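You operate a simulated robot arm through the tools that you are given. There is no shell and no other tool. Be economical: measure what you need, move in short steps, check, and stop when the job is done.

Carry out the task below with a simulated two-armed robot. There is one attempt and no reset: what you move stays moved.

## Task
Put the blue seal disc from the middle table top on top of the black rubber block there and the white seal disc on the deck under the far table. Fetch the station board and set it on top of the brown shelf carton. Pick up the dauber with one hand, pass it to the other hand and put it on the deck under the near table. Put one of the paint tins from the front bench top on the deck under the near table. Put the grey square cover from the front bench shelf on the front bench top. Put the nylon block labelled "L65" from the front bench top on the near table top and the nylon block labelled "L71" on the side bench top. Any order will do. Set down upright: station board, paint tin.

It is judged by the outcome, as a careful person would: the job done as asked, and still so three seconds after it is handed in. It fails if anything else is knocked over, pushed out of place, dropped, spilled or broken. Lids that push on must go on centred and level and be pressed home; caps that screw on are set level and turned clockwise until they are tight.

## Robot
Two 7-joint arms with two-finger grippers on one trunk, on a base that drives. Base frame: it is fixed to the floor where the robot stands at the start and does not move with it; the origin is under the middle of the robot, x ahead of it, y to its left, z up. Units: mm, rad, N and s.
The left shoulder is at the start at [42, 170, 1298], the right one opposite. Places, roughly: dauber (4x4x10 cm) [-6400, -800, 900]; deck under the far table [4900, -500, 400]; deck under the near table [-3700, -500, 400]; front bench top [-6300, 200, 900]; near table top [-3700, -500, 1000]; nylon block [-6500, 500, 1000]; paint tin (8x8x10 cm) [-6400, -1000, 900]; paint tin (8x8x13 cm) [-6500, -700, 1000]; paint tin (8x8x15 cm) [-6100, -1000, 1000]; rubber block (13x6x6 cm) [600, -500, 1000]; seal disc [750, -250, 1000]; shelf carton [-6250, -1500, 1000]; side bench top [-5000, -3500, 900]; square cover [-6000, 250, 250]; station board [-6250, -1250, 1000]. Payload 2.69 kg a hand.
The TCP of each hand is the grasp point between the finger pads, 20 mm short of the fingertips. In the tool frame z runs along the fingers and y along their closing line. The gripper opens to 100 mm. The gripper's body begins 63 mm behind the TCP.
Orientation is that of the tool frame in the base frame, as [roll, pitch, yaw] about the fixed x, y, z axes, in that order (R = Rz(yaw) Ry(pitch) Rx(roll)). With the fingers straight down and closing along the base's y, the tool's x points along the base's -x, its y along +y and its z along -z.

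## Interface
- The arms move only by the tool servo_tool. It takes "left_steps", "right_steps" or both (then of equal length, played together; a hand with none holds still); each is a list of rows, each a list of 7 numbers: the shift along the base's x, y, z in units of 300 mm (1.0 is 300 mm), then the turn, a rotation vector about the base's x, y, z in units of 45 degrees (1.0 is 45 degrees), then the opening in per cent of the stroke, from 0 (shut) to 100 (fully open). In form: [[dx, dy, dz, wx, wy, wz, fingers], ...]. A call has 1 to 10 rows; each row is the pose to reach, as a shift and turn from the pose commanded when the call began. A call with a number of a shift or a turn outside -1 to 1 is refused whole. Each row takes 0.2 s and may step no farther than 50 mm and 0.15 rad from the row before; otherwise, or with a gripper value out of range, the whole call is refused. A pose out of reach is approached as far as the arm can. The call stops where the force on the tool passes 40 N (or 10 N more than at its start, if that is more) or the arm is blocked; 0.2 s more then pass. The fingers move at their own pace (about 108 mm/s each) and stop on an object; they squeeze with about 31 N. The grip force told is the motor's: it shows also when the fingers shut on nothing. Time passes only in rows, and 0.2 s behind the last, so rows that repeat a pose let the fingers close. The reply holds the time, the measured pose of the TCP, the force on the tool along the base axes, the opening and the grip force, in the units named above and with some noise, with the torque about the TCP (base axes, N m) and any sound that the robot's microphone picked up.
- Cameras (640 x 400 px; columns grow to the right, rows downward): "scene" is now at [165.8, -67.2, 1253.8]; the picture's right is [-0.63, -0.78, 0.01], its down [-0.00, -0.01, -1.00] and it looks along [0.78, -0.63, 0.01] (base axes); focal length 247 px, centre (320, 200). "left" rides on the left gripper at [70, 19, -99] in its tool frame; the picture's right is [-0.26, 0.97, 0.00], its down [-0.75, -0.20, -0.63] and it looks along [-0.61, -0.16, 0.78] (tool axes); focal length 230 px, centre (320, 200). "right" rides on the right gripper at [70, -19, -99] in its tool frame; the picture's right is [0.26, 0.97, 0.00], its down [-0.75, 0.20, -0.63] and it looks along [-0.61, 0.16, 0.78] (tool axes); focal length 230 px, centre (320, 200).
- grab_frame(camera): a new picture of that camera. It takes no simulated time.
- lift_body(by): slides the trunk up (or, below 0, down) by that many mm; the arms and the scene camera ride with it, the base frame stays. It gives what a move gives, with no picture.
- roll_base(legs): drives the robot by 1 to 6 legs, each [ahead, turn to the left] in mm and rad, along the robot's own axes; the way and the turn of a leg run together, so that a leg with both is an arc; at most 1500 mm and 3.142 rad a leg. The arms and the cameras ride along, it lands a little off, and it stops where it bumps. It gives what a move gives.
- head_to(pan, tilt): turns the head with the scene camera to pan (to the left, within 1.047 rad either way) and tilt (down, from -0.506 to 1.204), counted from straight ahead of the robot. It gives what a move gives.
- measure_at(camera, pixels): for up to 12 pixels [column, row] of the newest picture of that camera ("zoom" is the newest enlarged one), the place [x, y, z] in the base frame of the surface seen there, good to about 2 mm, but the place of the scene camera against the robot may be out by one fixed shift of up to 18 mm in any direction. It takes no simulated time.
- enlarge(camera, box): a new picture of the part [left, top, right, bottom] of that camera's present view, enlarged. It takes no simulated time.
- hand_in(): hands the job in; it is judged then, once.

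Keep the steps short. Do not move on a guess: measure, check each grasp and each placing, and mend mistakes. In all there are 329 turns and 214 pictures (those below and enlarged ones count). Leave the grippers open and the arms clear of the work at the hand-in unless told otherwise, and finish with a single line.

The tools are called by a JSON object that holds its "op" and its "data". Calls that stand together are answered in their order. servo_tool: Moves the arms, as the interface text tells. Its arguments: {"type":"object","properties":{"left_steps":{"type":"array"},"right_steps":{"type":"array"}},"required":[]} The other tools are called the same way: lift_body (by) slides the trunk up or down; roll_base (legs) drives the base; head_to (pan, tilt) turns the head that bears the scene camera; grab_frame (camera) takes a picture; measure_at (camera, pixels) gives the place of the surface under pixels of a picture; enlarge (camera, box) takes an enlarged picture of a part of a camera's view; hand_in () hands the job in.

At the start:

```text
time_s: 0.0
left_tcp_pos: [431.8, -20.5, 1232.6]
left_orientation: [3.14, -0.002, 3.142]
left_force: [0.0, 0.6, -0.5]
left_moment: [0.0, 0.0, -0.01]
left_gripper_width: 100.0
left_gripper_force: 0.1
right_tcp_pos: [283.4, -387.1, 1120.0]
right_orientation: [-3.141, -0.002, -3.14]
right_force: [0.4, 0.8, -0.1]
right_moment: [-0.03, -0.03, 0.01]
right_gripper_width: 99.8
right_gripper_force: 0.0
trunk travel left (down, up): [-525.0, 165.0]
robot x, y, heading: [-1.3, 0.5, 0.004]
head pan, tilt: [-0.677, -0.021]
```

scene: 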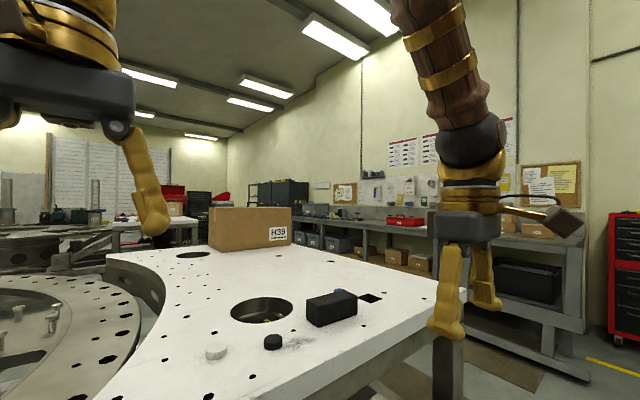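
right: 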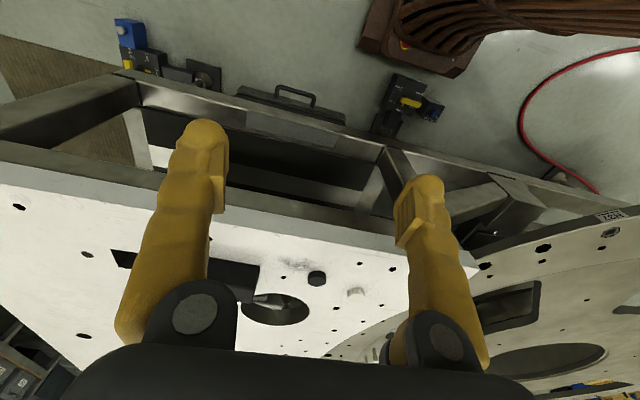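
left: 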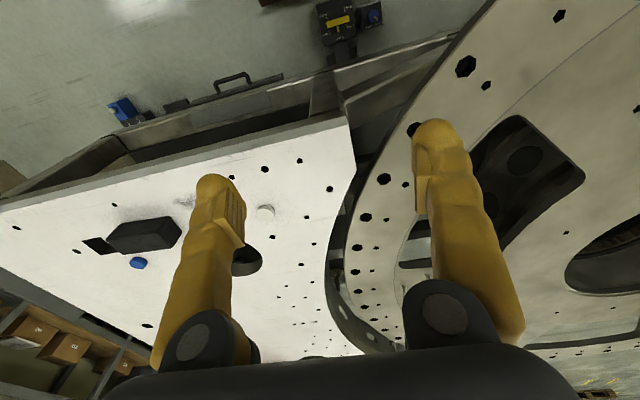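

I see the middle table with a white disc at (216,352), a dark disc at (272,342), the black block at (332,307), and something blue behind it at (338,291). I measure these in the scene and left pictures.

{"op": "measure_at", "data": {"camera": "scene", "pixels": [[216, 347], [216, 356], [272, 337], [332, 298], [332, 315], [310, 300], [356, 300], [338, 291], [262, 262], [150, 330]]}}

{"op": "measure_at", "data": {"camera": "left", "pixels": [[138, 261], [139, 266], [145, 232], [112, 240], [178, 225], [127, 220], [265, 210], [265, 216], [300, 250]]}}

{"op": "enlarge", "data": {"camera": "scene", "box": [180, 240, 420, 390]}}

```text
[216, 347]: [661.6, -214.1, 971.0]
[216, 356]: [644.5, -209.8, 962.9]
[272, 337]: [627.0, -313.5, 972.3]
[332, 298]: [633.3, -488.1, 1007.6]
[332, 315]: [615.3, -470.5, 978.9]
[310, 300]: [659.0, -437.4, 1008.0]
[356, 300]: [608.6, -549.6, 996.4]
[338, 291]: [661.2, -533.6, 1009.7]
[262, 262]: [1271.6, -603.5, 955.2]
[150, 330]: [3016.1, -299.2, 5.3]
```

```text
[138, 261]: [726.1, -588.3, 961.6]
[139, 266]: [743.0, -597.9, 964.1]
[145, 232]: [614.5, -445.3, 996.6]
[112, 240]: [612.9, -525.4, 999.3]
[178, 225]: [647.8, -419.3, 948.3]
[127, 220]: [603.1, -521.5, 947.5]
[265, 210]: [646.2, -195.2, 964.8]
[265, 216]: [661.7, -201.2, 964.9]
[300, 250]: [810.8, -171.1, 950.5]
```

```text
2.67 times, centred on (300, 315) of scene
```

zoom: 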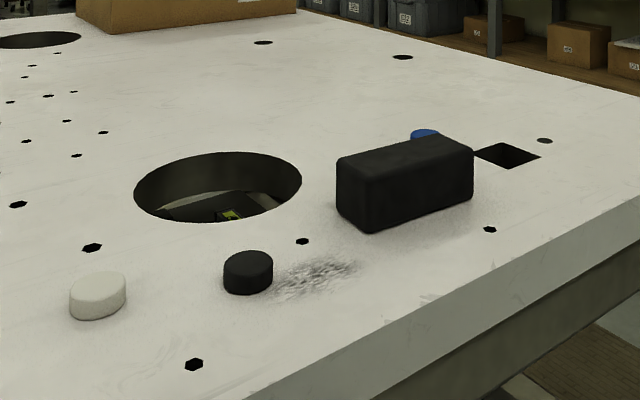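

The left camera gives the blue disc near (735,-592,963) and the white near (654,-198,965). I look down ahead to see the table edge and the room to drive.

{"op": "head_to", "data": {"pan": -0.5, "tilt": 0.7}}

{"op": "grab_frame", "data": {"camera": "scene"}}

```text
time_s: 1.1
left_tcp_pos: [411.7, -20.3, 1238.5]
left_orientation: [3.14, 0.016, 3.141]
left_force: [0.1, -0.3, -1.0]
left_moment: [0.03, -0.01, 0.0]
left_gripper_width: 99.7
left_gripper_force: 0.1
right_tcp_pos: [265.7, -386.6, 1125.1]
right_orientation: [3.141, 0.014, 3.141]
right_force: [-0.7, 0.4, -0.9]
right_moment: [-0.01, 0.01, 0.03]
right_gripper_width: 100.1
right_gripper_force: 0.1
trunk travel left (down, up): [-525.0, 165.0]
robot x, y, heading: [4.6, -3.3, 0.003]
head pan, tilt: [-0.499, 0.7]
```

```text
209 pictures are left
```

scene: 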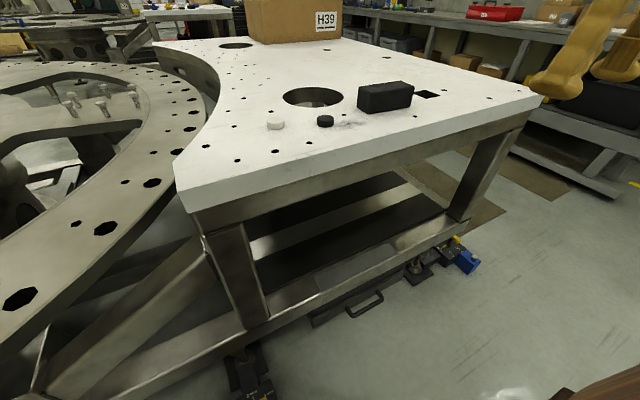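

The table is a free-standing platform with a low frame. I measure its near edge, corners and the lower frame.

{"op": "measure_at", "data": {"camera": "scene", "pixels": [[177, 182], [190, 205], [400, 140], [540, 98], [535, 108], [275, 122], [325, 117], [386, 85], [250, 325], [440, 235], [365, 302], [465, 262]]}}

{"op": "enlarge", "data": {"camera": "scene", "box": [220, 60, 460, 210]}}

```text
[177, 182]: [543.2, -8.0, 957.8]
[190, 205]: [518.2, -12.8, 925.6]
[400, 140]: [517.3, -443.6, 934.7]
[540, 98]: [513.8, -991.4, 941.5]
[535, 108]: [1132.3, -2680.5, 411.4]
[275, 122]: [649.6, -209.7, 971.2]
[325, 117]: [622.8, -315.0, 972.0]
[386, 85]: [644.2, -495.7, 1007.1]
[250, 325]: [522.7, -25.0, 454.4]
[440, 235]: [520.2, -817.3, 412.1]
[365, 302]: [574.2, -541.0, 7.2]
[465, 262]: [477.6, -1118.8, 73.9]
```

```text
2.67 times, centred on (340, 135) of scene
```

zoom: 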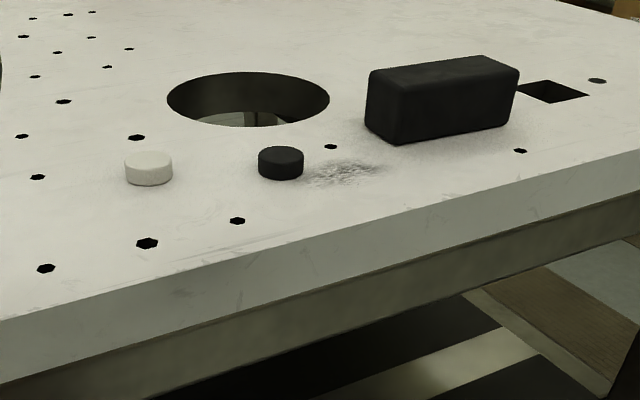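

The near edge runs along x≈518 and the deck frame is beneath it. I test the right hand's real forward reach, well above the table.

{"op": "servo_tool", "data": {"right_steps": [[0.16, 0, 0, 0, 0, 0, 100], [0.32, 0, 0, 0, 0, 0, 100], [0.48, 0, 0, 0, 0, 0, 100], [0.64, 0, 0, 0, 0, 0, 100], [0.8, 0, 0, 0, 0, 0, 100], [0.96, 0, 0, 0, 0, 0, 100]]}}

```text
time_s: 2.5
left_tcp_pos: [413.0, -20.4, 1237.2]
left_orientation: [3.138, 0.015, 3.142]
left_force: [0.5, 0.3, -0.5]
left_moment: [0.0, 0.0, 0.01]
left_gripper_width: 100.1
left_gripper_force: 0.1
right_tcp_pos: [555.7, -387.1, 1123.3]
right_orientation: [3.141, 0.01, -3.142]
right_force: [0.6, -0.1, -0.5]
right_moment: [0.02, 0.01, 0.01]
right_gripper_width: 100.1
right_gripper_force: 0.0
trunk travel left (down, up): [-525.0, 165.0]
robot x, y, heading: [0.3, 0.5, -0.002]
head pan, tilt: [-0.499, 0.7]
```

It reaches 556 easily. I test further.

{"op": "servo_tool", "data": {"right_steps": [[0.16, 0, 0, 0, 0, 0, 100], [0.32, 0, 0, 0, 0, 0, 100], [0.48, 0, 0, 0, 0, 0, 100], [0.48, 0, -0.16, 0, 0, 0, 100], [0.48, 0, -0.16, 0, 0, 0, 100]]}}

```text
time_s: 3.0
left_tcp_pos: [389.9, -20.0, 1244.8]
left_orientation: [3.137, 0.035, 3.14]
left_force: [-0.5, -0.5, 1.0]
left_moment: [0.02, -0.06, 0.01]
left_gripper_width: 100.0
left_gripper_force: 0.1
right_tcp_pos: [604.5, -390.0, 1137.9]
right_orientation: [3.137, 0.031, 3.131]
right_force: [-0.3, 0.5, -0.4]
right_moment: [0.03, -0.08, -0.02]
right_gripper_width: 100.1
right_gripper_force: 0.0
right hand out of reach, approached as far as the arm can: row 2
trunk travel left (down, up): [-525.0, 165.0]
robot x, y, heading: [3.1, 0.6, 0.001]
head pan, tilt: [-0.499, 0.7]
stopped in row 2 (right hand): the arm was blocked; the commanded pose is now the measured one
```

The reach limit is about 600. The robot seems to lean slightly when the arm is stretched, so I draw the hand back a bit and check.

{"op": "servo_tool", "data": {"right_steps": [[-0.16, 0, 0, 0, 0, 0, 100], [-0.32, 0, 0, 0, 0, 0, 100], [-0.48, 0, 0, 0, 0, 0, 100], [-0.48, 0, 0, 0, 0, 0, 100], [-0.48, 0, 0, 0, 0, 0, 100]]}}

{"op": "grab_frame", "data": {"camera": "right"}}

```text
time_s: 3.3
left_tcp_pos: [369.9, -19.0, 1252.8]
left_orientation: [3.138, 0.053, 3.141]
left_force: [-1.4, 0.3, 0.4]
left_moment: [0.01, -0.05, -0.02]
left_gripper_width: 99.9
left_gripper_force: 0.1
right_tcp_pos: [563.4, -392.4, 1144.8]
right_orientation: [3.139, 0.038, 3.118]
right_force: [-0.5, 0.4, -0.4]
right_moment: [0.03, -0.02, 0.02]
right_gripper_width: 100.2
right_gripper_force: 0.1
trunk travel left (down, up): [-525.0, 165.0]
robot x, y, heading: [0.4, -2.6, 0.005]
head pan, tilt: [-0.499, 0.7]
stopped in row 1 (right hand): the arm was blocked; the commanded pose is now the measured one
```

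```text
207 pictures are left
```

right: 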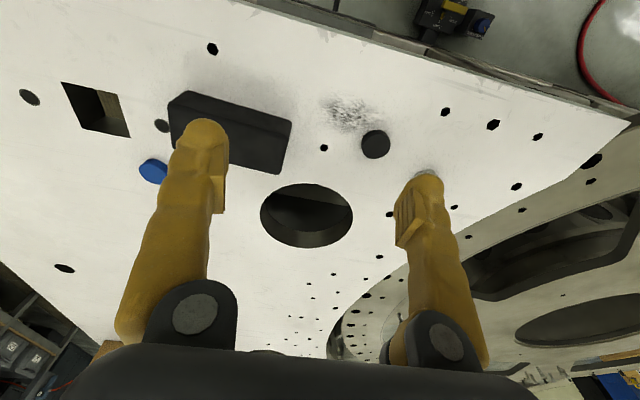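

The right hand reports "blocked" though its force is nil, and the left hand has crept back too. I take a scene picture and check known points to see whether the robot itself is leaning.

{"op": "grab_frame", "data": {"camera": "scene"}}

{"op": "measure_at", "data": {"camera": "right", "pixels": [[152, 168], [375, 140], [427, 173], [200, 50], [230, 115], [500, 200]]}}

```text
206 pictures are left
```

scene: 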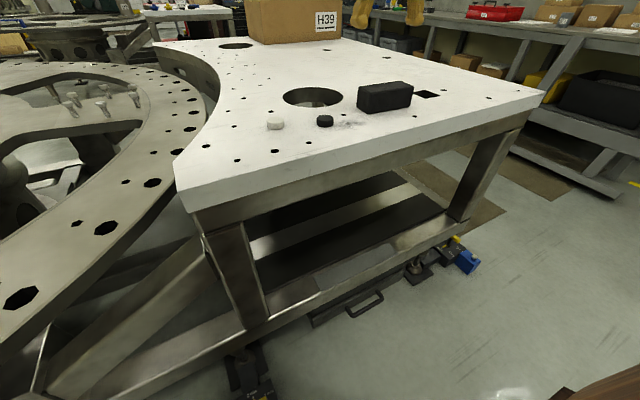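

```text
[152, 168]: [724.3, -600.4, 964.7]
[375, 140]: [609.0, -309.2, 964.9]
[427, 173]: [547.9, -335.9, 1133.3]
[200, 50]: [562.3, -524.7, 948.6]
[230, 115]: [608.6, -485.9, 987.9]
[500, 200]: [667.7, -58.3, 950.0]
```

The scene view has not changed, so the base is not tipping. I check whether the left hand really moved by taking its picture again.

{"op": "grab_frame", "data": {"camera": "left"}}

{"op": "servo_tool", "data": {"left_steps": [[0, 0, 0, 0, 0, 0, 100], [0, 0, 0, 0, 0, 0, 100]], "right_steps": [[0, 0, 0, 0, 0, 0, 100], [0, 0, 0, 0, 0, 0, 100]]}}

```text
205 pictures are left
```

left: 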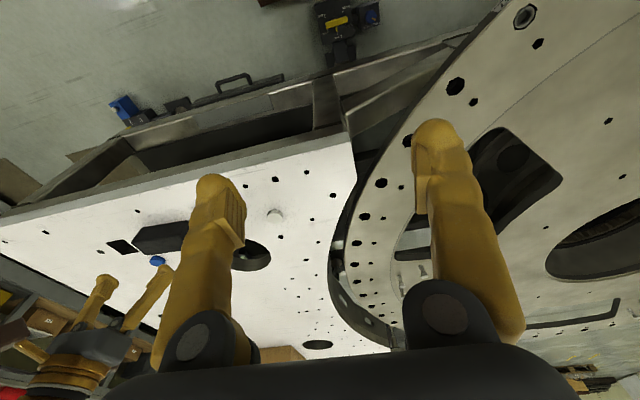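

```text
time_s: 3.9
left_tcp_pos: [372.2, -19.3, 1250.6]
left_orientation: [3.136, 0.051, -3.141]
left_force: [0.0, -0.1, 0.1]
left_moment: [-0.01, 0.0, 0.0]
left_gripper_width: 99.9
left_gripper_force: 0.1
right_tcp_pos: [564.5, -393.0, 1143.3]
right_orientation: [3.136, 0.041, 3.118]
right_force: [-1.0, -1.0, -0.9]
right_moment: [-0.02, -0.01, -0.01]
right_gripper_width: 100.0
right_gripper_force: 0.1
trunk travel left (down, up): [-525.0, 165.0]
robot x, y, heading: [-0.1, 3.0, -0.001]
head pan, tilt: [-0.499, 0.7]
```

The left hand truly crept, and reports and hand-camera measurements agree, so I trust the reported poses. I draw the right hand back in smaller steps, away from full stretch.

{"op": "servo_tool", "data": {"right_steps": [[-0.06, 0, 0, 0, 0, 0, 100], [-0.12, 0, 0, 0, 0, 0, 100], [-0.2, 0, 0, 0, 0, 0, 100], [-0.3, 0, 0, 0, 0, 0, 100], [-0.4, 0, 0, 0, 0, 0, 100], [-0.5, 0, 0, 0, 0, 0, 100]]}}

```text
time_s: 5.3
left_tcp_pos: [371.2, -19.7, 1250.7]
left_orientation: [3.136, 0.051, 3.141]
left_force: [-0.2, -0.5, -0.2]
left_moment: [0.01, -0.03, -0.01]
left_gripper_width: 100.1
left_gripper_force: 0.1
right_tcp_pos: [405.9, -404.4, 1133.2]
right_orientation: [3.12, 0.018, 3.075]
right_force: [-0.9, -0.5, 0.3]
right_moment: [-0.01, -0.02, 0.02]
right_gripper_width: 100.1
right_gripper_force: 0.0
trunk travel left (down, up): [-525.0, 165.0]
robot x, y, heading: [0.7, 3.7, 0.004]
head pan, tilt: [-0.499, 0.7]
```

Now I move the base to stand square in front of the block: turn right, ahead 420, turn left, ahead 150. The hands are at z>1130, clear of everything on the table.

{"op": "roll_base", "data": {"legs": [[0, -1.571], [420, 0], [0, 1.571], [120, 0]]}}

{"op": "grab_frame", "data": {"camera": "right"}}

```text
time_s: 7.4
left_tcp_pos: [254.5, -168.7, 1262.6]
left_orientation: [3.128, 0.087, 2.64]
left_force: [-0.7, 0.0, 0.4]
left_moment: [0.04, -0.11, 0.05]
left_gripper_width: 99.7
left_gripper_force: 0.0
right_tcp_pos: [113.4, -518.8, 1152.1]
right_orientation: [3.117, 0.067, 2.602]
right_force: [-1.0, 0.2, -0.1]
right_moment: [0.04, -0.08, 0.0]
right_gripper_width: 100.2
right_gripper_force: 0.1
trunk travel left (down, up): [-525.0, 165.0]
robot x, y, heading: [-22.6, 8.3, -0.432]
head pan, tilt: [-0.499, 0.7]
stopped in leg 1: the robot was blocked; the commanded pose is now the measured one
```

```text
204 pictures are left
```

right: 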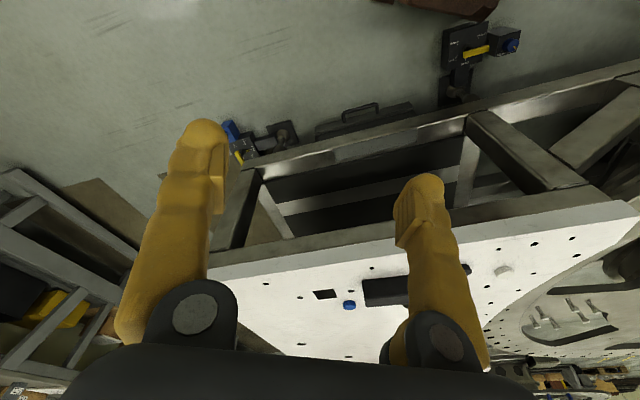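

The turn stopped blocked at -0.43, so something low touches the base. I look around at the floor on both sides.

{"op": "head_to", "data": {"pan": -0.9, "tilt": 1.15}}

{"op": "grab_frame", "data": {"camera": "scene"}}

{"op": "head_to", "data": {"pan": 0.9, "tilt": 1.1}}

{"op": "grab_frame", "data": {"camera": "scene"}}

```text
time_s: 8.3
left_tcp_pos: [261.7, -169.4, 1260.4]
left_orientation: [3.131, 0.083, 2.643]
left_force: [0.4, -0.9, 0.0]
left_moment: [0.0, -0.02, 0.0]
left_gripper_width: 100.1
left_gripper_force: 0.1
right_tcp_pos: [121.1, -519.3, 1151.2]
right_orientation: [3.119, 0.065, 2.606]
right_force: [-0.5, 0.1, 0.0]
right_moment: [0.01, -0.02, -0.01]
right_gripper_width: 100.1
right_gripper_force: 0.1
trunk travel left (down, up): [-525.0, 165.0]
robot x, y, heading: [-26.4, 8.8, -0.432]
head pan, tilt: [-0.901, 1.15]
```

```text
203 pictures are left
```

scene: 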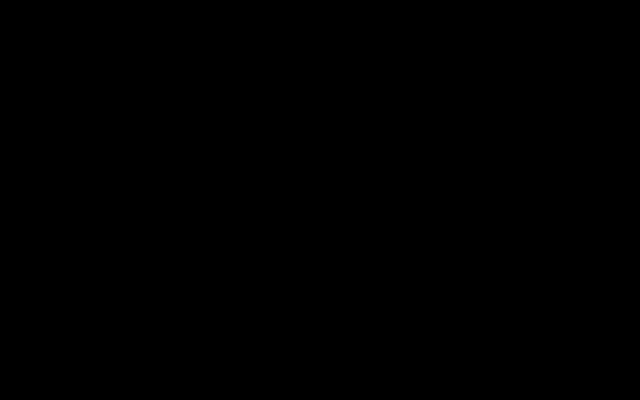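

```text
time_s: 10.1
left_tcp_pos: [262.5, -169.8, 1261.3]
left_orientation: [3.133, 0.081, 2.643]
left_force: [0.7, 0.1, 0.2]
left_moment: [0.0, -0.02, 0.0]
left_gripper_width: 100.1
left_gripper_force: 0.0
right_tcp_pos: [121.6, -518.3, 1150.7]
right_orientation: [3.12, 0.068, 2.605]
right_force: [-0.5, -0.2, 0.1]
right_moment: [0.01, -0.03, 0.02]
right_gripper_width: 100.1
right_gripper_force: 0.0
trunk travel left (down, up): [-525.0, 165.0]
robot x, y, heading: [-21.2, 11.6, -0.432]
head pan, tilt: [0.901, 1.1]
```

```text
202 pictures are left
```

scene: 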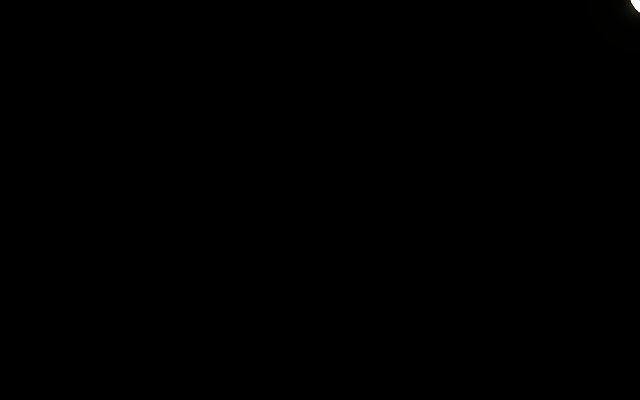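

The camera sees only black at those extreme angles. I use gentler angles.

{"op": "head_to", "data": {"pan": -0.5, "tilt": 0.75}}

{"op": "grab_frame", "data": {"camera": "scene"}}

{"op": "head_to", "data": {"pan": 0.6, "tilt": 0.6}}

{"op": "grab_frame", "data": {"camera": "scene"}}

{"op": "grab_frame", "data": {"camera": "left"}}

```text
time_s: 11.7
left_tcp_pos: [262.3, -169.0, 1260.6]
left_orientation: [3.134, 0.082, 2.644]
left_force: [0.0, -0.8, -0.7]
left_moment: [0.0, -0.01, -0.01]
left_gripper_width: 100.0
left_gripper_force: 0.0
right_tcp_pos: [121.5, -518.5, 1149.0]
right_orientation: [3.12, 0.066, 2.604]
right_force: [0.3, -0.2, -0.7]
right_moment: [0.01, 0.0, 0.0]
right_gripper_width: 100.1
right_gripper_force: 0.1
trunk travel left (down, up): [-525.0, 165.0]
robot x, y, heading: [-22.5, 7.5, -0.434]
head pan, tilt: [-0.499, 0.75]
```

```text
201 pictures are left
```

scene: 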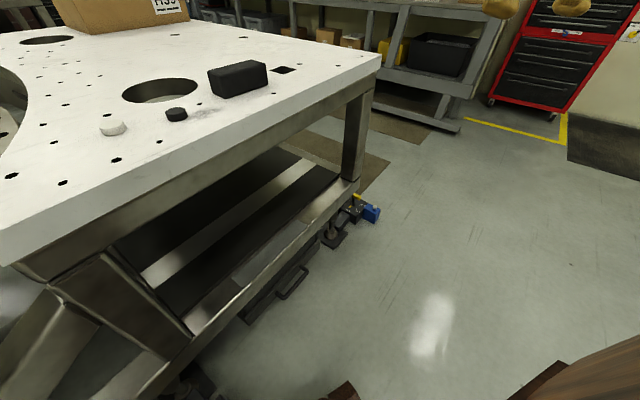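

```text
time_s: 13.0
left_tcp_pos: [262.6, -168.0, 1260.6]
left_orientation: [3.132, 0.082, 2.643]
left_force: [0.0, -0.6, 0.0]
left_moment: [-0.02, 0.04, 0.0]
left_gripper_width: 99.9
left_gripper_force: 0.0
right_tcp_pos: [121.0, -518.6, 1151.5]
right_orientation: [3.118, 0.066, 2.603]
right_force: [0.3, 0.2, -0.7]
right_moment: [0.0, 0.0, -0.01]
right_gripper_width: 100.1
right_gripper_force: 0.0
trunk travel left (down, up): [-525.0, 165.0]
robot x, y, heading: [-21.3, 12.5, -0.436]
head pan, tilt: [0.6, 0.6]
```

```text
200 pictures are left
```

scene: 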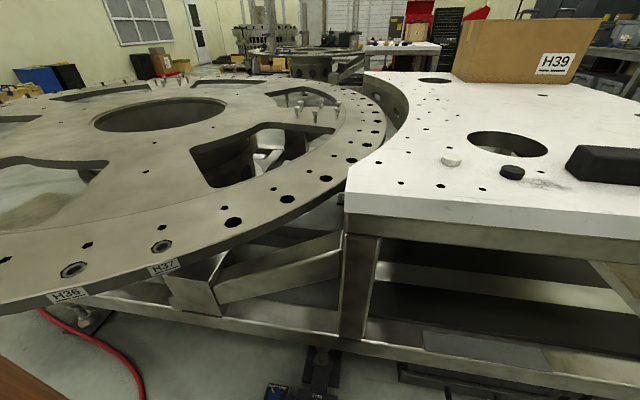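

```text
199 pictures are left
```

left: 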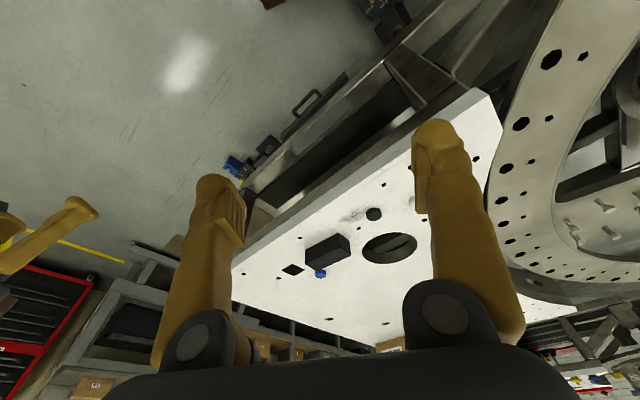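

The ring frame and a levelling foot are close in front-left. I measure how near these are to the base.

{"op": "measure_at", "data": {"camera": "scene", "pixels": [[320, 375], [275, 392], [90, 320], [15, 380], [70, 305], [160, 285], [330, 340], [130, 390], [450, 160], [20, 310], [420, 375], [250, 318]]}}

```text
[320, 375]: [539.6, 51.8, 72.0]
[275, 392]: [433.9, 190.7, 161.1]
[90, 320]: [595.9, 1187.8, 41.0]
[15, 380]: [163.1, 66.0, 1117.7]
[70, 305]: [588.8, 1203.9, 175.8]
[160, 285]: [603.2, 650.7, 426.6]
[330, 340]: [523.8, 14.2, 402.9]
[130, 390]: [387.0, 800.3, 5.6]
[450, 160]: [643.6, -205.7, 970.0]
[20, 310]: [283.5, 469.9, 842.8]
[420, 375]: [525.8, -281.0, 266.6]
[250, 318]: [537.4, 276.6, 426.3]
```

The base front is only about x=200 and nothing seems to touch it. I try a small further turn right to see whether the block was real.

{"op": "roll_base", "data": {"legs": [[0, -0.2]]}}

```text
time_s: 13.7
left_tcp_pos: [220.6, -152.2, 1269.6]
left_orientation: [3.126, 0.108, 2.635]
left_force: [-0.7, 0.0, 0.0]
left_moment: [-0.03, -0.12, 0.05]
left_gripper_width: 100.1
left_gripper_force: 0.0
right_tcp_pos: [79.6, -501.8, 1159.8]
right_orientation: [3.107, 0.097, 2.588]
right_force: [0.0, 0.4, -0.6]
right_moment: [0.02, -0.06, -0.01]
right_gripper_width: 99.9
right_gripper_force: 0.0
trunk travel left (down, up): [-525.0, 165.0]
robot x, y, heading: [-25.4, 13.8, -0.442]
head pan, tilt: [0.6, 0.6]
stopped in leg 1: the robot was blocked; the commanded pose is now the measured one
```

It is really blocked. I look to the far right and far left at a shallower tilt for whatever touches the robot.

{"op": "head_to", "data": {"pan": -1.04, "tilt": 0.5}}

{"op": "grab_frame", "data": {"camera": "scene"}}

{"op": "head_to", "data": {"pan": 1.04, "tilt": 0.5}}

{"op": "grab_frame", "data": {"camera": "scene"}}

```text
time_s: 15.4
left_tcp_pos: [227.6, -153.5, 1269.2]
left_orientation: [3.128, 0.108, 2.638]
left_force: [0.1, -0.6, -0.7]
left_moment: [-0.03, 0.04, 0.0]
left_gripper_width: 100.4
left_gripper_force: 0.0
right_tcp_pos: [83.1, -503.6, 1160.1]
right_orientation: [3.109, 0.094, 2.591]
right_force: [-0.3, -0.4, -0.4]
right_moment: [0.01, 0.02, 0.01]
right_gripper_width: 100.3
right_gripper_force: 0.0
trunk travel left (down, up): [-525.0, 165.0]
robot x, y, heading: [-21.1, 11.2, -0.438]
head pan, tilt: [-1.04, 0.499]
```

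```text
198 pictures are left
```

scene: 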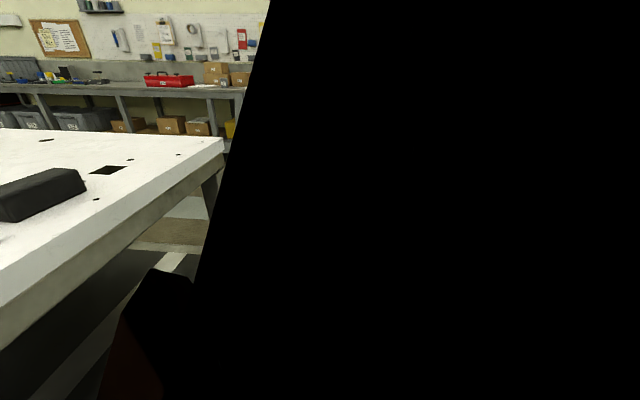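

```text
time_s: 17.4
left_tcp_pos: [227.4, -153.1, 1269.5]
left_orientation: [3.127, 0.109, 2.637]
left_force: [0.1, -0.3, 0.5]
left_moment: [-0.02, -0.01, 0.0]
left_gripper_width: 100.1
left_gripper_force: 0.0
right_tcp_pos: [83.8, -503.4, 1160.0]
right_orientation: [3.109, 0.096, 2.591]
right_force: [0.0, 0.4, -0.3]
right_moment: [0.03, -0.04, 0.0]
right_gripper_width: 100.1
right_gripper_force: 0.1
trunk travel left (down, up): [-525.0, 165.0]
robot x, y, heading: [-23.1, 10.1, -0.435]
head pan, tilt: [1.04, 0.499]
```

```text
197 pictures are left
```

scene: 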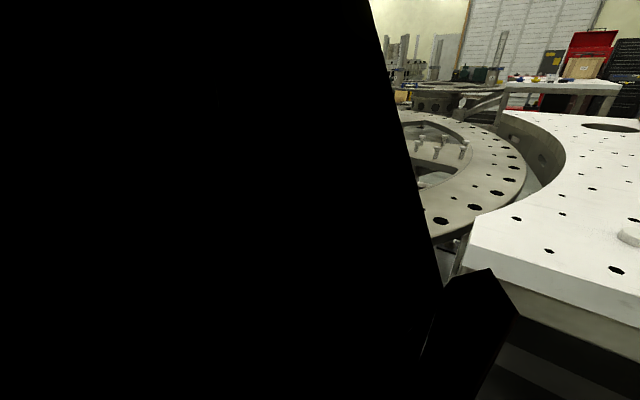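

The body blocks those views. I try a short straight reverse, since a head-on contact would free itself that way.

{"op": "roll_base", "data": {"legs": [[-80, 0]]}}

{"op": "head_to", "data": {"pan": -0.3, "tilt": 0.6}}

```text
time_s: 18.4
left_tcp_pos: [160.5, -122.1, 1269.6]
left_orientation: [3.127, 0.11, 2.637]
left_force: [-1.2, 0.1, -0.3]
left_moment: [-0.01, -0.05, 0.0]
left_gripper_width: 100.1
left_gripper_force: 0.0
right_tcp_pos: [16.8, -472.2, 1157.0]
right_orientation: [3.109, 0.087, 2.592]
right_force: [-1.6, 0.4, 0.2]
right_moment: [-0.01, -0.06, -0.01]
right_gripper_width: 100.0
right_gripper_force: 0.1
trunk travel left (down, up): [-525.0, 165.0]
robot x, y, heading: [-91.1, 44.8, -0.442]
head pan, tilt: [1.04, 0.499]
```

```text
time_s: 19.9
left_tcp_pos: [151.3, -118.7, 1270.0]
left_orientation: [3.128, 0.112, 2.638]
left_force: [-0.9, 0.6, -0.1]
left_moment: [0.01, -0.03, 0.01]
left_gripper_width: 99.9
left_gripper_force: 0.0
right_tcp_pos: [9.8, -469.7, 1159.4]
right_orientation: [3.107, 0.093, 2.59]
right_force: [-1.1, -0.3, 0.6]
right_moment: [-0.02, -0.02, -0.01]
right_gripper_width: 99.6
right_gripper_force: 0.0
trunk travel left (down, up): [-525.0, 165.0]
robot x, y, heading: [-93.8, 46.4, -0.436]
head pan, tilt: [-0.3, 0.6]
```

Reversing worked. I try turning right from here.

{"op": "roll_base", "data": {"legs": [[0, -0.4]]}}

```text
time_s: 21.6
left_tcp_pos: [69.6, -203.0, 1268.8]
left_orientation: [3.128, 0.112, 2.237]
left_force: [0.7, 0.1, 0.3]
left_moment: [0.03, -0.02, 0.03]
left_gripper_width: 100.1
left_gripper_force: 0.0
right_tcp_pos: [-195.7, -471.5, 1159.4]
right_orientation: [3.109, 0.093, 2.192]
right_force: [0.6, -0.2, 0.2]
right_moment: [-0.04, 0.0, -0.02]
right_gripper_width: 100.2
right_gripper_force: 0.0
trunk travel left (down, up): [-525.0, 165.0]
robot x, y, heading: [-95.0, 48.5, -0.838]
head pan, tilt: [-0.3, 0.6]
```

Turning works now; the front-left of the base had been touching the foot post. I take a picture to measure my own base's outline.

{"op": "grab_frame", "data": {"camera": "left"}}

{"op": "grab_frame", "data": {"camera": "right"}}

{"op": "grab_frame", "data": {"camera": "scene"}}

```text
196 pictures are left
```

left: 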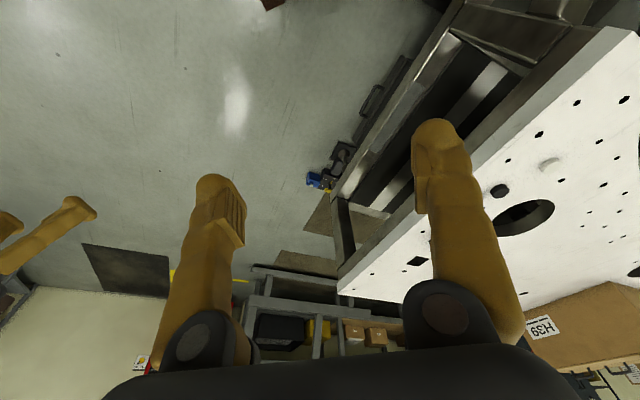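

```text
195 pictures are left
```

right: 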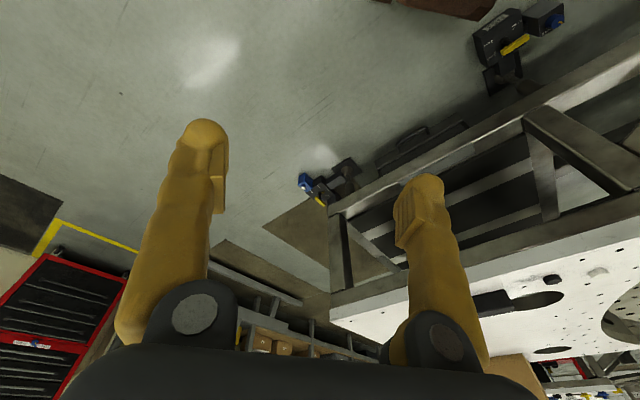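

```text
194 pictures are left
```

scene: 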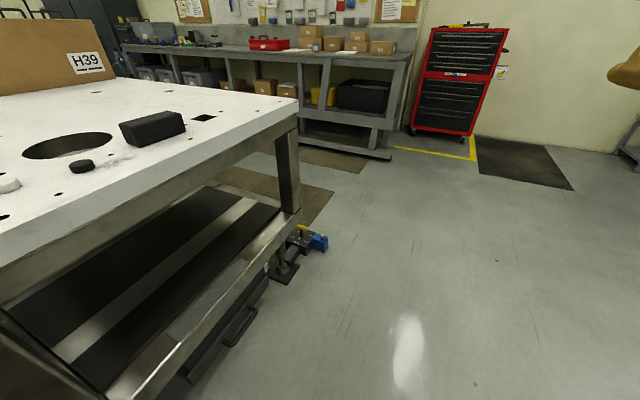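

I measure the brown base corner at (450,8) in the right picture, the foot post and the table's right-front leg and foot.

{"op": "measure_at", "data": {"camera": "right", "pixels": [[450, 8], [482, 15], [405, 1], [500, 40], [545, 20], [505, 70], [305, 185], [440, 140], [490, 92], [430, 160]]}}

{"op": "measure_at", "data": {"camera": "scene", "pixels": [[280, 275], [320, 243], [288, 170], [297, 108], [235, 330], [160, 390], [390, 155], [440, 220]]}}

```text
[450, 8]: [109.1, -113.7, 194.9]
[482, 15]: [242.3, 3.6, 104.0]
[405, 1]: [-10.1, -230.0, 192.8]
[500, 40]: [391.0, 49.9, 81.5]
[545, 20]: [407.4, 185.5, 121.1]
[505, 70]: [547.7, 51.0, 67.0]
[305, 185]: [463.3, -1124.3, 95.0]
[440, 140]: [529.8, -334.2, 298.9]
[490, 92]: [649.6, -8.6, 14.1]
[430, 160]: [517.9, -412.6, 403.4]
```

```text
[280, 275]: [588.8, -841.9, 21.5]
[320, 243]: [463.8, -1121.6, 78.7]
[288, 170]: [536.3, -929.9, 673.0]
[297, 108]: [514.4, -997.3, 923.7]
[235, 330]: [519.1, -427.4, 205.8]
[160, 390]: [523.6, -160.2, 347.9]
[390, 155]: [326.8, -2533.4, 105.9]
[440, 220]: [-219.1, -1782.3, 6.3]
```

The base front is about 260 ahead of the axis, 195 high, half-width about 300. I drive around: face -y, ahead 468, face +x, then ahead 270 to stand at about (175,-420).

{"op": "roll_base", "data": {"legs": [[0, -0.733], [468, 0], [0, 1.571], [270, 0]]}}

{"op": "head_to", "data": {"pan": 0.0, "tilt": 0.6}}

{"op": "grab_frame", "data": {"camera": "scene"}}

{"op": "grab_frame", "data": {"camera": "right"}}

```text
time_s: 31.8
left_tcp_pos: [457.3, -456.7, 1269.7]
left_orientation: [3.13, 0.112, 3.087]
left_force: [0.2, -0.5, 2.7]
left_moment: [0.01, 0.08, 0.0]
left_gripper_width: 99.8
left_gripper_force: 0.1
right_tcp_pos: [483.7, -831.0, 1162.6]
right_orientation: [3.107, 0.106, 3.04]
right_force: [0.6, -0.8, -0.5]
right_moment: [0.02, 0.08, 0.02]
right_gripper_width: 99.9
right_gripper_force: 0.1
trunk travel left (down, up): [-525.0, 165.0]
robot x, y, heading: [180.3, -415.5, 0.012]
head pan, tilt: [-0.3, 0.6]
```

```text
time_s: 32.6
left_tcp_pos: [433.5, -456.4, 1263.3]
left_orientation: [3.126, 0.078, 3.088]
left_force: [-0.1, 0.0, -0.6]
left_moment: [0.01, -0.02, -0.02]
left_gripper_width: 100.1
left_gripper_force: 0.1
right_tcp_pos: [461.2, -831.6, 1168.2]
right_orientation: [3.105, 0.127, 3.041]
right_force: [0.3, 0.2, 0.2]
right_moment: [0.03, -0.03, -0.01]
right_gripper_width: 100.1
right_gripper_force: 0.1
trunk travel left (down, up): [-525.0, 165.0]
robot x, y, heading: [182.8, -414.5, 0.009]
head pan, tilt: [0.0, 0.6]
```

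```text
193 pictures are left
```

scene: 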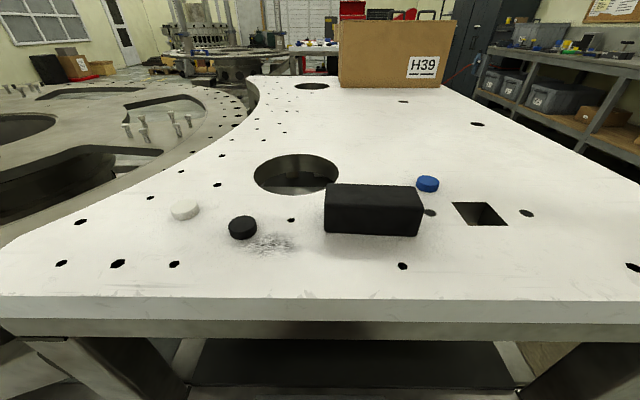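

```text
192 pictures are left
```

right: 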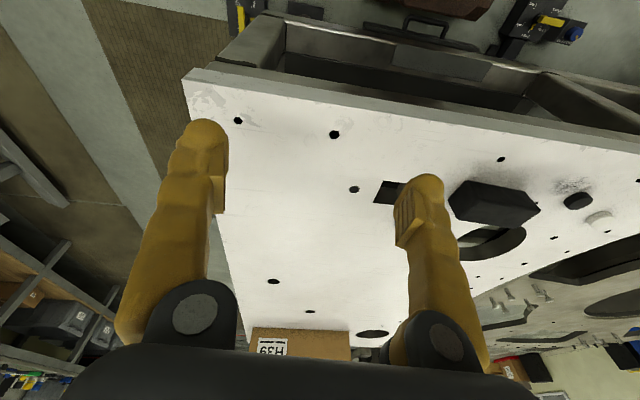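

Clear view. I measure blue disc (428,184), block corners, white disc (184,209) and dark disc, in the scene picture.

{"op": "measure_at", "data": {"camera": "scene", "pixels": [[428, 178], [428, 183], [418, 182], [438, 182], [330, 187], [413, 189], [330, 208], [417, 210], [184, 205], [184, 215], [241, 219], [300, 270]]}}

{"op": "measure_at", "data": {"camera": "right", "pixels": [[487, 183], [532, 206], [452, 208], [508, 226], [578, 197], [598, 214], [300, 200]]}}

```text
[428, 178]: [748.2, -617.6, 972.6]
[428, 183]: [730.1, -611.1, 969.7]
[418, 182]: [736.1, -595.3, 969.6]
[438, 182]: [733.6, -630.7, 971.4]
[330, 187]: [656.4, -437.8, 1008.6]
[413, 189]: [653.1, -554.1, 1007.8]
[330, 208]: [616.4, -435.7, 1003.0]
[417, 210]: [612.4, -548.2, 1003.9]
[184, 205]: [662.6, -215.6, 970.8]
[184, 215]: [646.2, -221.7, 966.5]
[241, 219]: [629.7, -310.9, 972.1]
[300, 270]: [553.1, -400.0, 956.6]
```

```text
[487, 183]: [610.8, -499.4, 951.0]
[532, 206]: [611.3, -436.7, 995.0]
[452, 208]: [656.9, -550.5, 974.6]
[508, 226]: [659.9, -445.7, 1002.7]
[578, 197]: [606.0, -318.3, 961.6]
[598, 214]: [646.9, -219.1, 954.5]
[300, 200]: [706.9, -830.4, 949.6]
```

Blue disc: about (725,-600), 36 wide, top near 965. I straighten both hands and bring the right one above the blue disc at z≈1150, while moving the left hand aside to its own side.

{"op": "servo_tool", "data": {"right_steps": [[0.1, 0.09, 0, -0.006, 0.02, 0.016, 100], [0.2, 0.18, 0, -0.012, 0.04, 0.032, 100], [0.3, 0.27, 0, -0.018, 0.06, 0.048, 100], [0.4, 0.36, 0, -0.024, 0.08, 0.064, 100], [0.5, 0.45, -0.03, -0.03, 0.1, 0.08, 100], [0.6, 0.54, -0.06, -0.036, 0.12, 0.1, 100], [0.7, 0.63, -0.1, -0.04, 0.14, 0.11, 100], [0.8, 0.7, -0.15, -0.046, 0.162, 0.127, 100], [0.87, 0.77, -0.2, -0.046, 0.162, 0.127, 100], [0.87, 0.77, -0.2, -0.046, 0.162, 0.127, 100]], "left_steps": [[0, 0.07, 0, -0.002, 0.01, 0.007, 100], [0, 0.14, 0, -0.004, 0.02, 0.014, 100], [0, 0.21, 0, -0.006, 0.03, 0.02, 100], [0, 0.28, 0, -0.008, 0.04, 0.028, 100], [0, 0.35, 0, -0.01, 0.05, 0.035, 100], [0, 0.42, 0, -0.012, 0.06, 0.042, 100], [0, 0.49, 0, -0.014, 0.07, 0.05, 100], [0, 0.56, 0, -0.018, 0.08, 0.057, 100], [0, 0.63, 0, -0.02, 0.1, 0.07, 100], [0, 0.63, 0, -0.02, 0.1, 0.07, 100]]}}

{"op": "grab_frame", "data": {"camera": "right"}}

```text
time_s: 35.0
left_tcp_pos: [412.0, -264.6, 1263.6]
left_orientation: [-3.141, -0.001, -3.141]
left_force: [-0.9, -0.5, 0.7]
left_moment: [-0.01, -0.03, -0.03]
left_gripper_width: 100.3
left_gripper_force: 0.0
right_tcp_pos: [706.2, -634.5, 1115.7]
right_orientation: [3.083, 0.006, 3.052]
right_force: [-0.8, 1.1, -0.3]
right_moment: [-0.08, -0.05, -0.01]
right_gripper_width: 99.8
right_gripper_force: 0.1
trunk travel left (down, up): [-525.0, 165.0]
robot x, y, heading: [177.3, -414.1, 0.007]
head pan, tilt: [0.0, 0.6]
stopped in row 10 (right hand): the arm was blocked; the commanded pose is now the measured one
```

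```text
191 pictures are left
```

right: 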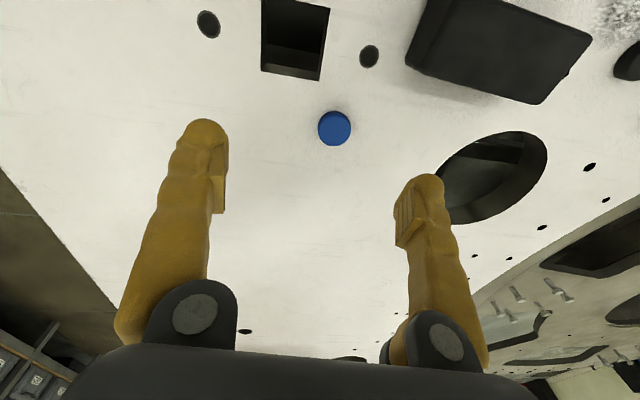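

The hand lagged a little and stopped. The blue disc shows at (334,128). I measure it.

{"op": "measure_at", "data": {"camera": "right", "pixels": [[334, 128], [318, 128], [350, 128], [334, 113], [334, 144], [420, 65], [500, 60], [545, 95], [560, 40], [470, 100], [350, 200]]}}

{"op": "servo_tool", "data": {"right_steps": [[0.0, 0.03, -0.02, -0.01, 0, 0.02, 100], [0.0, 0.06, -0.05, -0.03, 0, 0.04, 100], [0.0, 0.1, -0.08, -0.05, 0, 0.08, 100], [0.0, 0.1, -0.1, -0.074, 0.006, 0.114, 100], [0.0, 0.1, -0.1, -0.074, 0.006, 0.114, 100]]}}

```text
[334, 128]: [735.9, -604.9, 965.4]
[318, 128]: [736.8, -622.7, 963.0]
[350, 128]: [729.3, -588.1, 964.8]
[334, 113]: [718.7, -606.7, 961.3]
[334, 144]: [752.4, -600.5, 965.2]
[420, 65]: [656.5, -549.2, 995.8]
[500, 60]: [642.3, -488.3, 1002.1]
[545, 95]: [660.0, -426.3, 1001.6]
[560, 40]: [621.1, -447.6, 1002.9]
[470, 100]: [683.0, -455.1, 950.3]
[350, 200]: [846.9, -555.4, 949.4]
```

```text
time_s: 36.2
left_tcp_pos: [414.1, -265.7, 1262.9]
left_orientation: [3.141, -0.002, -3.141]
left_force: [0.1, 0.7, 0.8]
left_moment: [-0.01, 0.01, 0.01]
left_gripper_width: 100.1
left_gripper_force: 0.1
right_tcp_pos: [713.2, -615.5, 1091.6]
right_orientation: [3.101, 0.011, 3.098]
right_force: [0.2, 0.2, 0.5]
right_moment: [0.01, -0.01, 0.01]
right_gripper_width: 99.9
right_gripper_force: 0.2
trunk travel left (down, up): [-525.0, 165.0]
robot x, y, heading: [179.7, -413.3, 0.008]
head pan, tilt: [0.0, 0.6]
```

Disc centre is (735,-605), top at 965. I drive 50 mm ahead to gain reach, with the hand well above the block.

{"op": "roll_base", "data": {"legs": [[45, 0]]}}

{"op": "servo_tool", "data": {"right_steps": [[-0.02, 0.01, -0.05, -0.02, 0.005, 0.02, 100], [-0.04, 0.02, -0.1, -0.04, 0.01, 0.04, 100], [-0.06, 0.03, -0.15, -0.05, 0.014, 0.055, 100], [-0.06, 0.03, -0.2, -0.05, 0.014, 0.055, 100], [-0.06, 0.03, -0.2, -0.05, 0.014, 0.055, 100]]}}

{"op": "grab_frame", "data": {"camera": "right"}}

```text
time_s: 37.1
left_tcp_pos: [456.6, -265.3, 1265.8]
left_orientation: [3.141, 0.012, -3.139]
left_force: [-0.7, -0.5, 0.2]
left_moment: [-0.02, -0.02, -0.02]
left_gripper_width: 100.2
left_gripper_force: 0.1
right_tcp_pos: [757.7, -614.1, 1095.8]
right_orientation: [3.101, 0.018, 3.103]
right_force: [0.6, 0.3, 0.2]
right_moment: [-0.02, 0.0, 0.02]
right_gripper_width: 100.0
right_gripper_force: 0.2
trunk travel left (down, up): [-525.0, 165.0]
robot x, y, heading: [223.9, -415.3, 0.013]
head pan, tilt: [0.0, 0.6]
```

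```text
time_s: 38.3
left_tcp_pos: [441.5, -265.3, 1256.9]
left_orientation: [3.14, -0.03, -3.14]
left_force: [-0.8, -0.1, 0.9]
left_moment: [0.02, -0.02, -0.02]
left_gripper_width: 99.9
left_gripper_force: 0.1
right_tcp_pos: [730.6, -620.3, 1043.4]
right_orientation: [3.1, 0.019, 3.09]
right_force: [-1.7, -0.3, 0.0]
right_moment: [0.0, -0.03, -0.03]
right_gripper_width: 100.2
right_gripper_force: 0.1
trunk travel left (down, up): [-525.0, 165.0]
robot x, y, heading: [224.0, -413.0, 0.004]
head pan, tilt: [0.0, 0.6]
```

```text
190 pictures are left
```

right: 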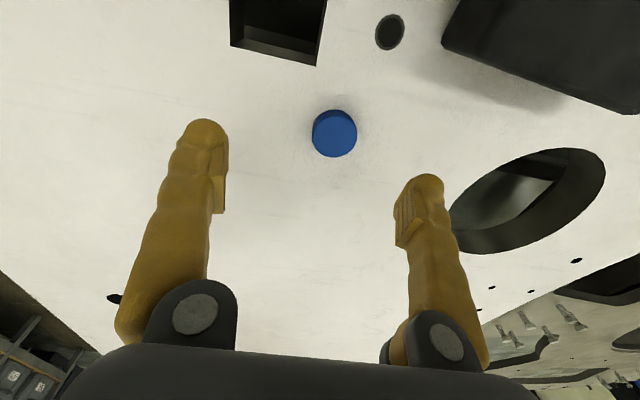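

I correct toward (735,-605) and straighten, to see how the hand responds.

{"op": "servo_tool", "data": {"right_steps": [[0.007, 0.02, -0.03, -0.01, 0.01, 0.02, 100], [0.014, 0.05, -0.06, -0.03, 0.02, 0.05, 100], [0.014, 0.05, -0.1, -0.053, 0.024, 0.066, 100], [0.014, 0.05, -0.1, -0.053, 0.024, 0.066, 100]]}}

```text
time_s: 39.3
left_tcp_pos: [441.7, -264.1, 1257.6]
left_orientation: [3.14, -0.032, -3.14]
left_force: [0.3, -0.3, 0.0]
left_moment: [0.02, -0.02, -0.01]
left_gripper_width: 100.1
left_gripper_force: 0.2
right_tcp_pos: [736.5, -604.0, 1013.4]
right_orientation: [-3.133, -0.002, -3.13]
right_force: [-0.1, -0.6, 0.8]
right_moment: [0.01, 0.03, -0.04]
right_gripper_width: 99.9
right_gripper_force: 0.1
trunk travel left (down, up): [-525.0, 165.0]
robot x, y, heading: [222.8, -415.1, 0.006]
head pan, tilt: [0.0, 0.6]
```

Now right on target at (736.5,-604,1013), straight down. I lower 41 mm to z≈972 and close on the disc.

{"op": "servo_tool", "data": {"right_steps": [[0, 0, -0.05, 0, 0, 0, 100], [0, 0, -0.1, 0, 0, 0, 100], [-0.003, 0, -0.137, 0, 0, 0, 100], [-0.003, 0, -0.137, 0, 0, 0, 100], [-0.003, 0, -0.137, 0, 0, 0, 20], [-0.003, 0, -0.137, 0, 0, 0, 20], [-0.003, 0, -0.137, 0, 0, 0, 20]]}}

{"op": "grab_frame", "data": {"camera": "right"}}

```text
time_s: 40.9
left_tcp_pos: [442.2, -264.8, 1257.2]
left_orientation: [3.14, -0.032, -3.139]
left_force: [0.3, -0.2, 0.1]
left_moment: [-0.01, 0.03, 0.02]
left_gripper_width: 99.7
left_gripper_force: 0.0
right_tcp_pos: [734.9, -600.1, 970.5]
right_orientation: [-3.112, 0.001, -3.116]
right_force: [4.4, 6.8, 14.4]
right_moment: [0.45, -0.09, -0.1]
right_gripper_width: 34.4
right_gripper_force: 30.7
trunk travel left (down, up): [-525.0, 165.0]
robot x, y, heading: [224.7, -414.6, 0.008]
head pan, tilt: [0.0, 0.6]
```

```text
189 pictures are left
```

right: 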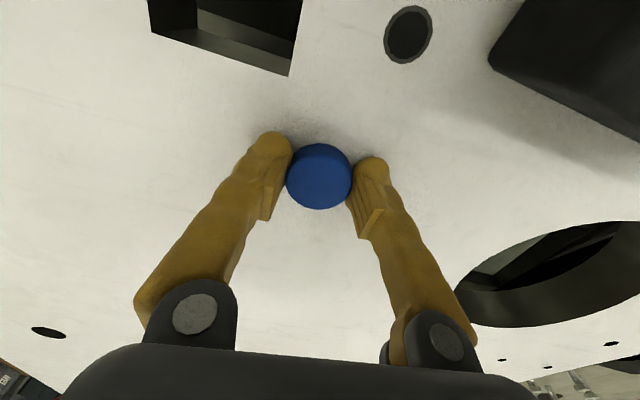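

Gripped at 34.4 mm. I lift to about 1085 and straighten, then carry it over the block centre near (630,-488).

{"op": "servo_tool", "data": {"right_steps": [[0, 0, 0.1, 0.01, 0, -0.01, 20], [0, 0, 0.22, 0.02, 0, -0.02, 20], [0, 0, 0.36, 0.038, 0, -0.033, 20], [-0.09, 0.09, 0.38, 0.038, 0, -0.033, 20], [-0.18, 0.19, 0.38, 0.038, 0, -0.033, 20], [-0.27, 0.29, 0.38, 0.038, 0, -0.033, 20], [-0.35, 0.373, 0.38, 0.038, 0, -0.033, 20], [-0.35, 0.373, 0.38, 0.038, 0, -0.033, 20]]}}

{"op": "grab_frame", "data": {"camera": "right"}}

{"op": "enlarge", "data": {"camera": "scene", "box": [240, 100, 500, 262]}}

```text
time_s: 42.0
left_tcp_pos: [416.8, -262.8, 1251.0]
left_orientation: [3.134, -0.071, 3.141]
left_force: [-1.3, 19.9, 3.7]
left_moment: [-2.31, -0.02, -1.31]
left_gripper_width: 100.4
left_gripper_force: 0.1
right_tcp_pos: [615.5, -565.6, 1001.4]
right_orientation: [3.113, -0.221, 3.104]
right_force: [-0.9, 0.8, -0.9]
right_moment: [-0.07, -0.05, 0.02]
right_gripper_width: 34.2
right_gripper_force: 31.2
trunk travel left (down, up): [-525.0, 165.0]
robot x, y, heading: [226.7, -411.8, 0.012]
head pan, tilt: [0.0, 0.6]
stopped in row 5 (right hand): the arm was blocked; the commanded pose is now the measured one
```

```text
188 pictures are left
```

right: 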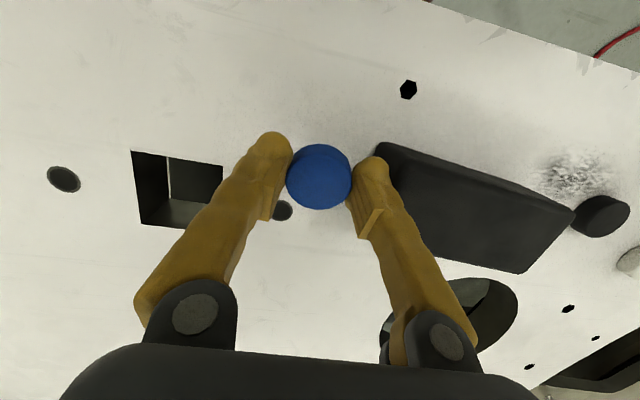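

```text
2.46 times, centred on (370, 181) of scene
```

zoom: 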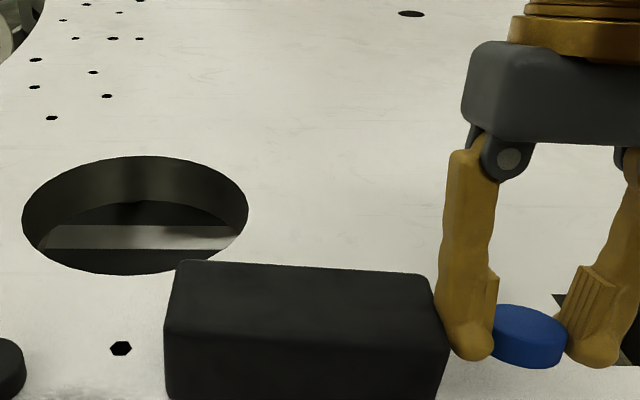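

The left hand reports 20 N sideways: the right forearm is pressing on it. I move the left hand well out to the left, first.

{"op": "servo_tool", "data": {"left_steps": [[0, 0.1, 0, 0, 0, 0, 100], [0, 0.25, 0, 0, 0, 0, 100], [0, 0.4, 0, 0, 0.03, 0, 100], [0, 0.55, 0, 0, 0.06, 0, 100], [0, 0.7, 0, 0, 0.09, 0, 100], [0, 0.8, 0, 0, 0.09, 0, 100], [0, 0.8, 0, 0, 0.09, 0, 100]]}}

{"op": "grab_frame", "data": {"camera": "left"}}

{"op": "grab_frame", "data": {"camera": "scene"}}

```text
time_s: 43.6
left_tcp_pos: [443.4, -50.0, 1254.9]
left_orientation: [-3.135, -0.081, -3.138]
left_force: [0.8, -0.4, 0.2]
left_moment: [-0.03, 0.03, -0.02]
left_gripper_width: 100.0
left_gripper_force: 0.1
left hand out of reach, approached as far as the arm can: row 5, 6, 7
right_tcp_pos: [619.7, -564.1, 1002.6]
right_orientation: [3.109, -0.218, 3.106]
right_force: [0.4, -0.2, 0.7]
right_moment: [-0.01, -0.02, -0.01]
right_gripper_width: 34.3
right_gripper_force: 30.9
trunk travel left (down, up): [-525.0, 165.0]
robot x, y, heading: [223.6, -413.1, 0.015]
head pan, tilt: [0.0, 0.6]
```

```text
186 pictures are left
```

left: 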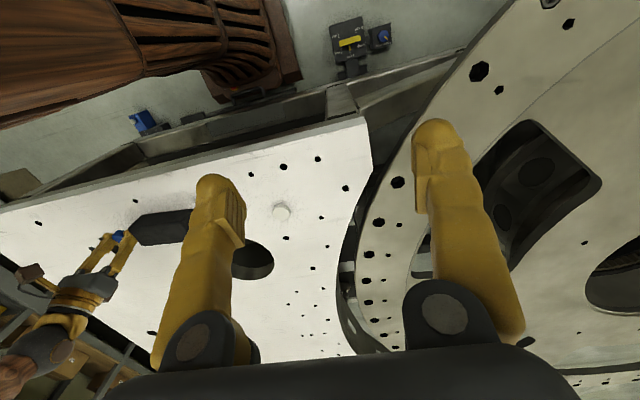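

```text
185 pictures are left
```

scene: 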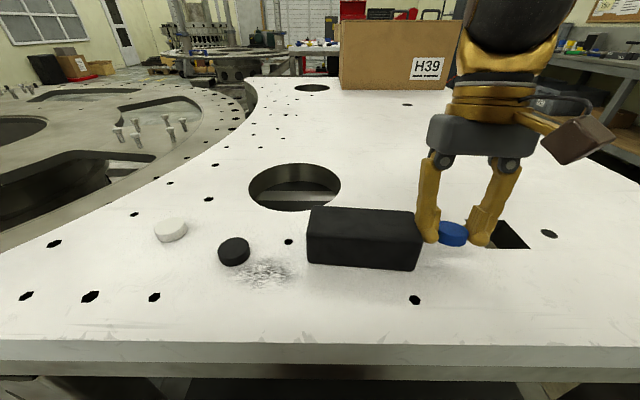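

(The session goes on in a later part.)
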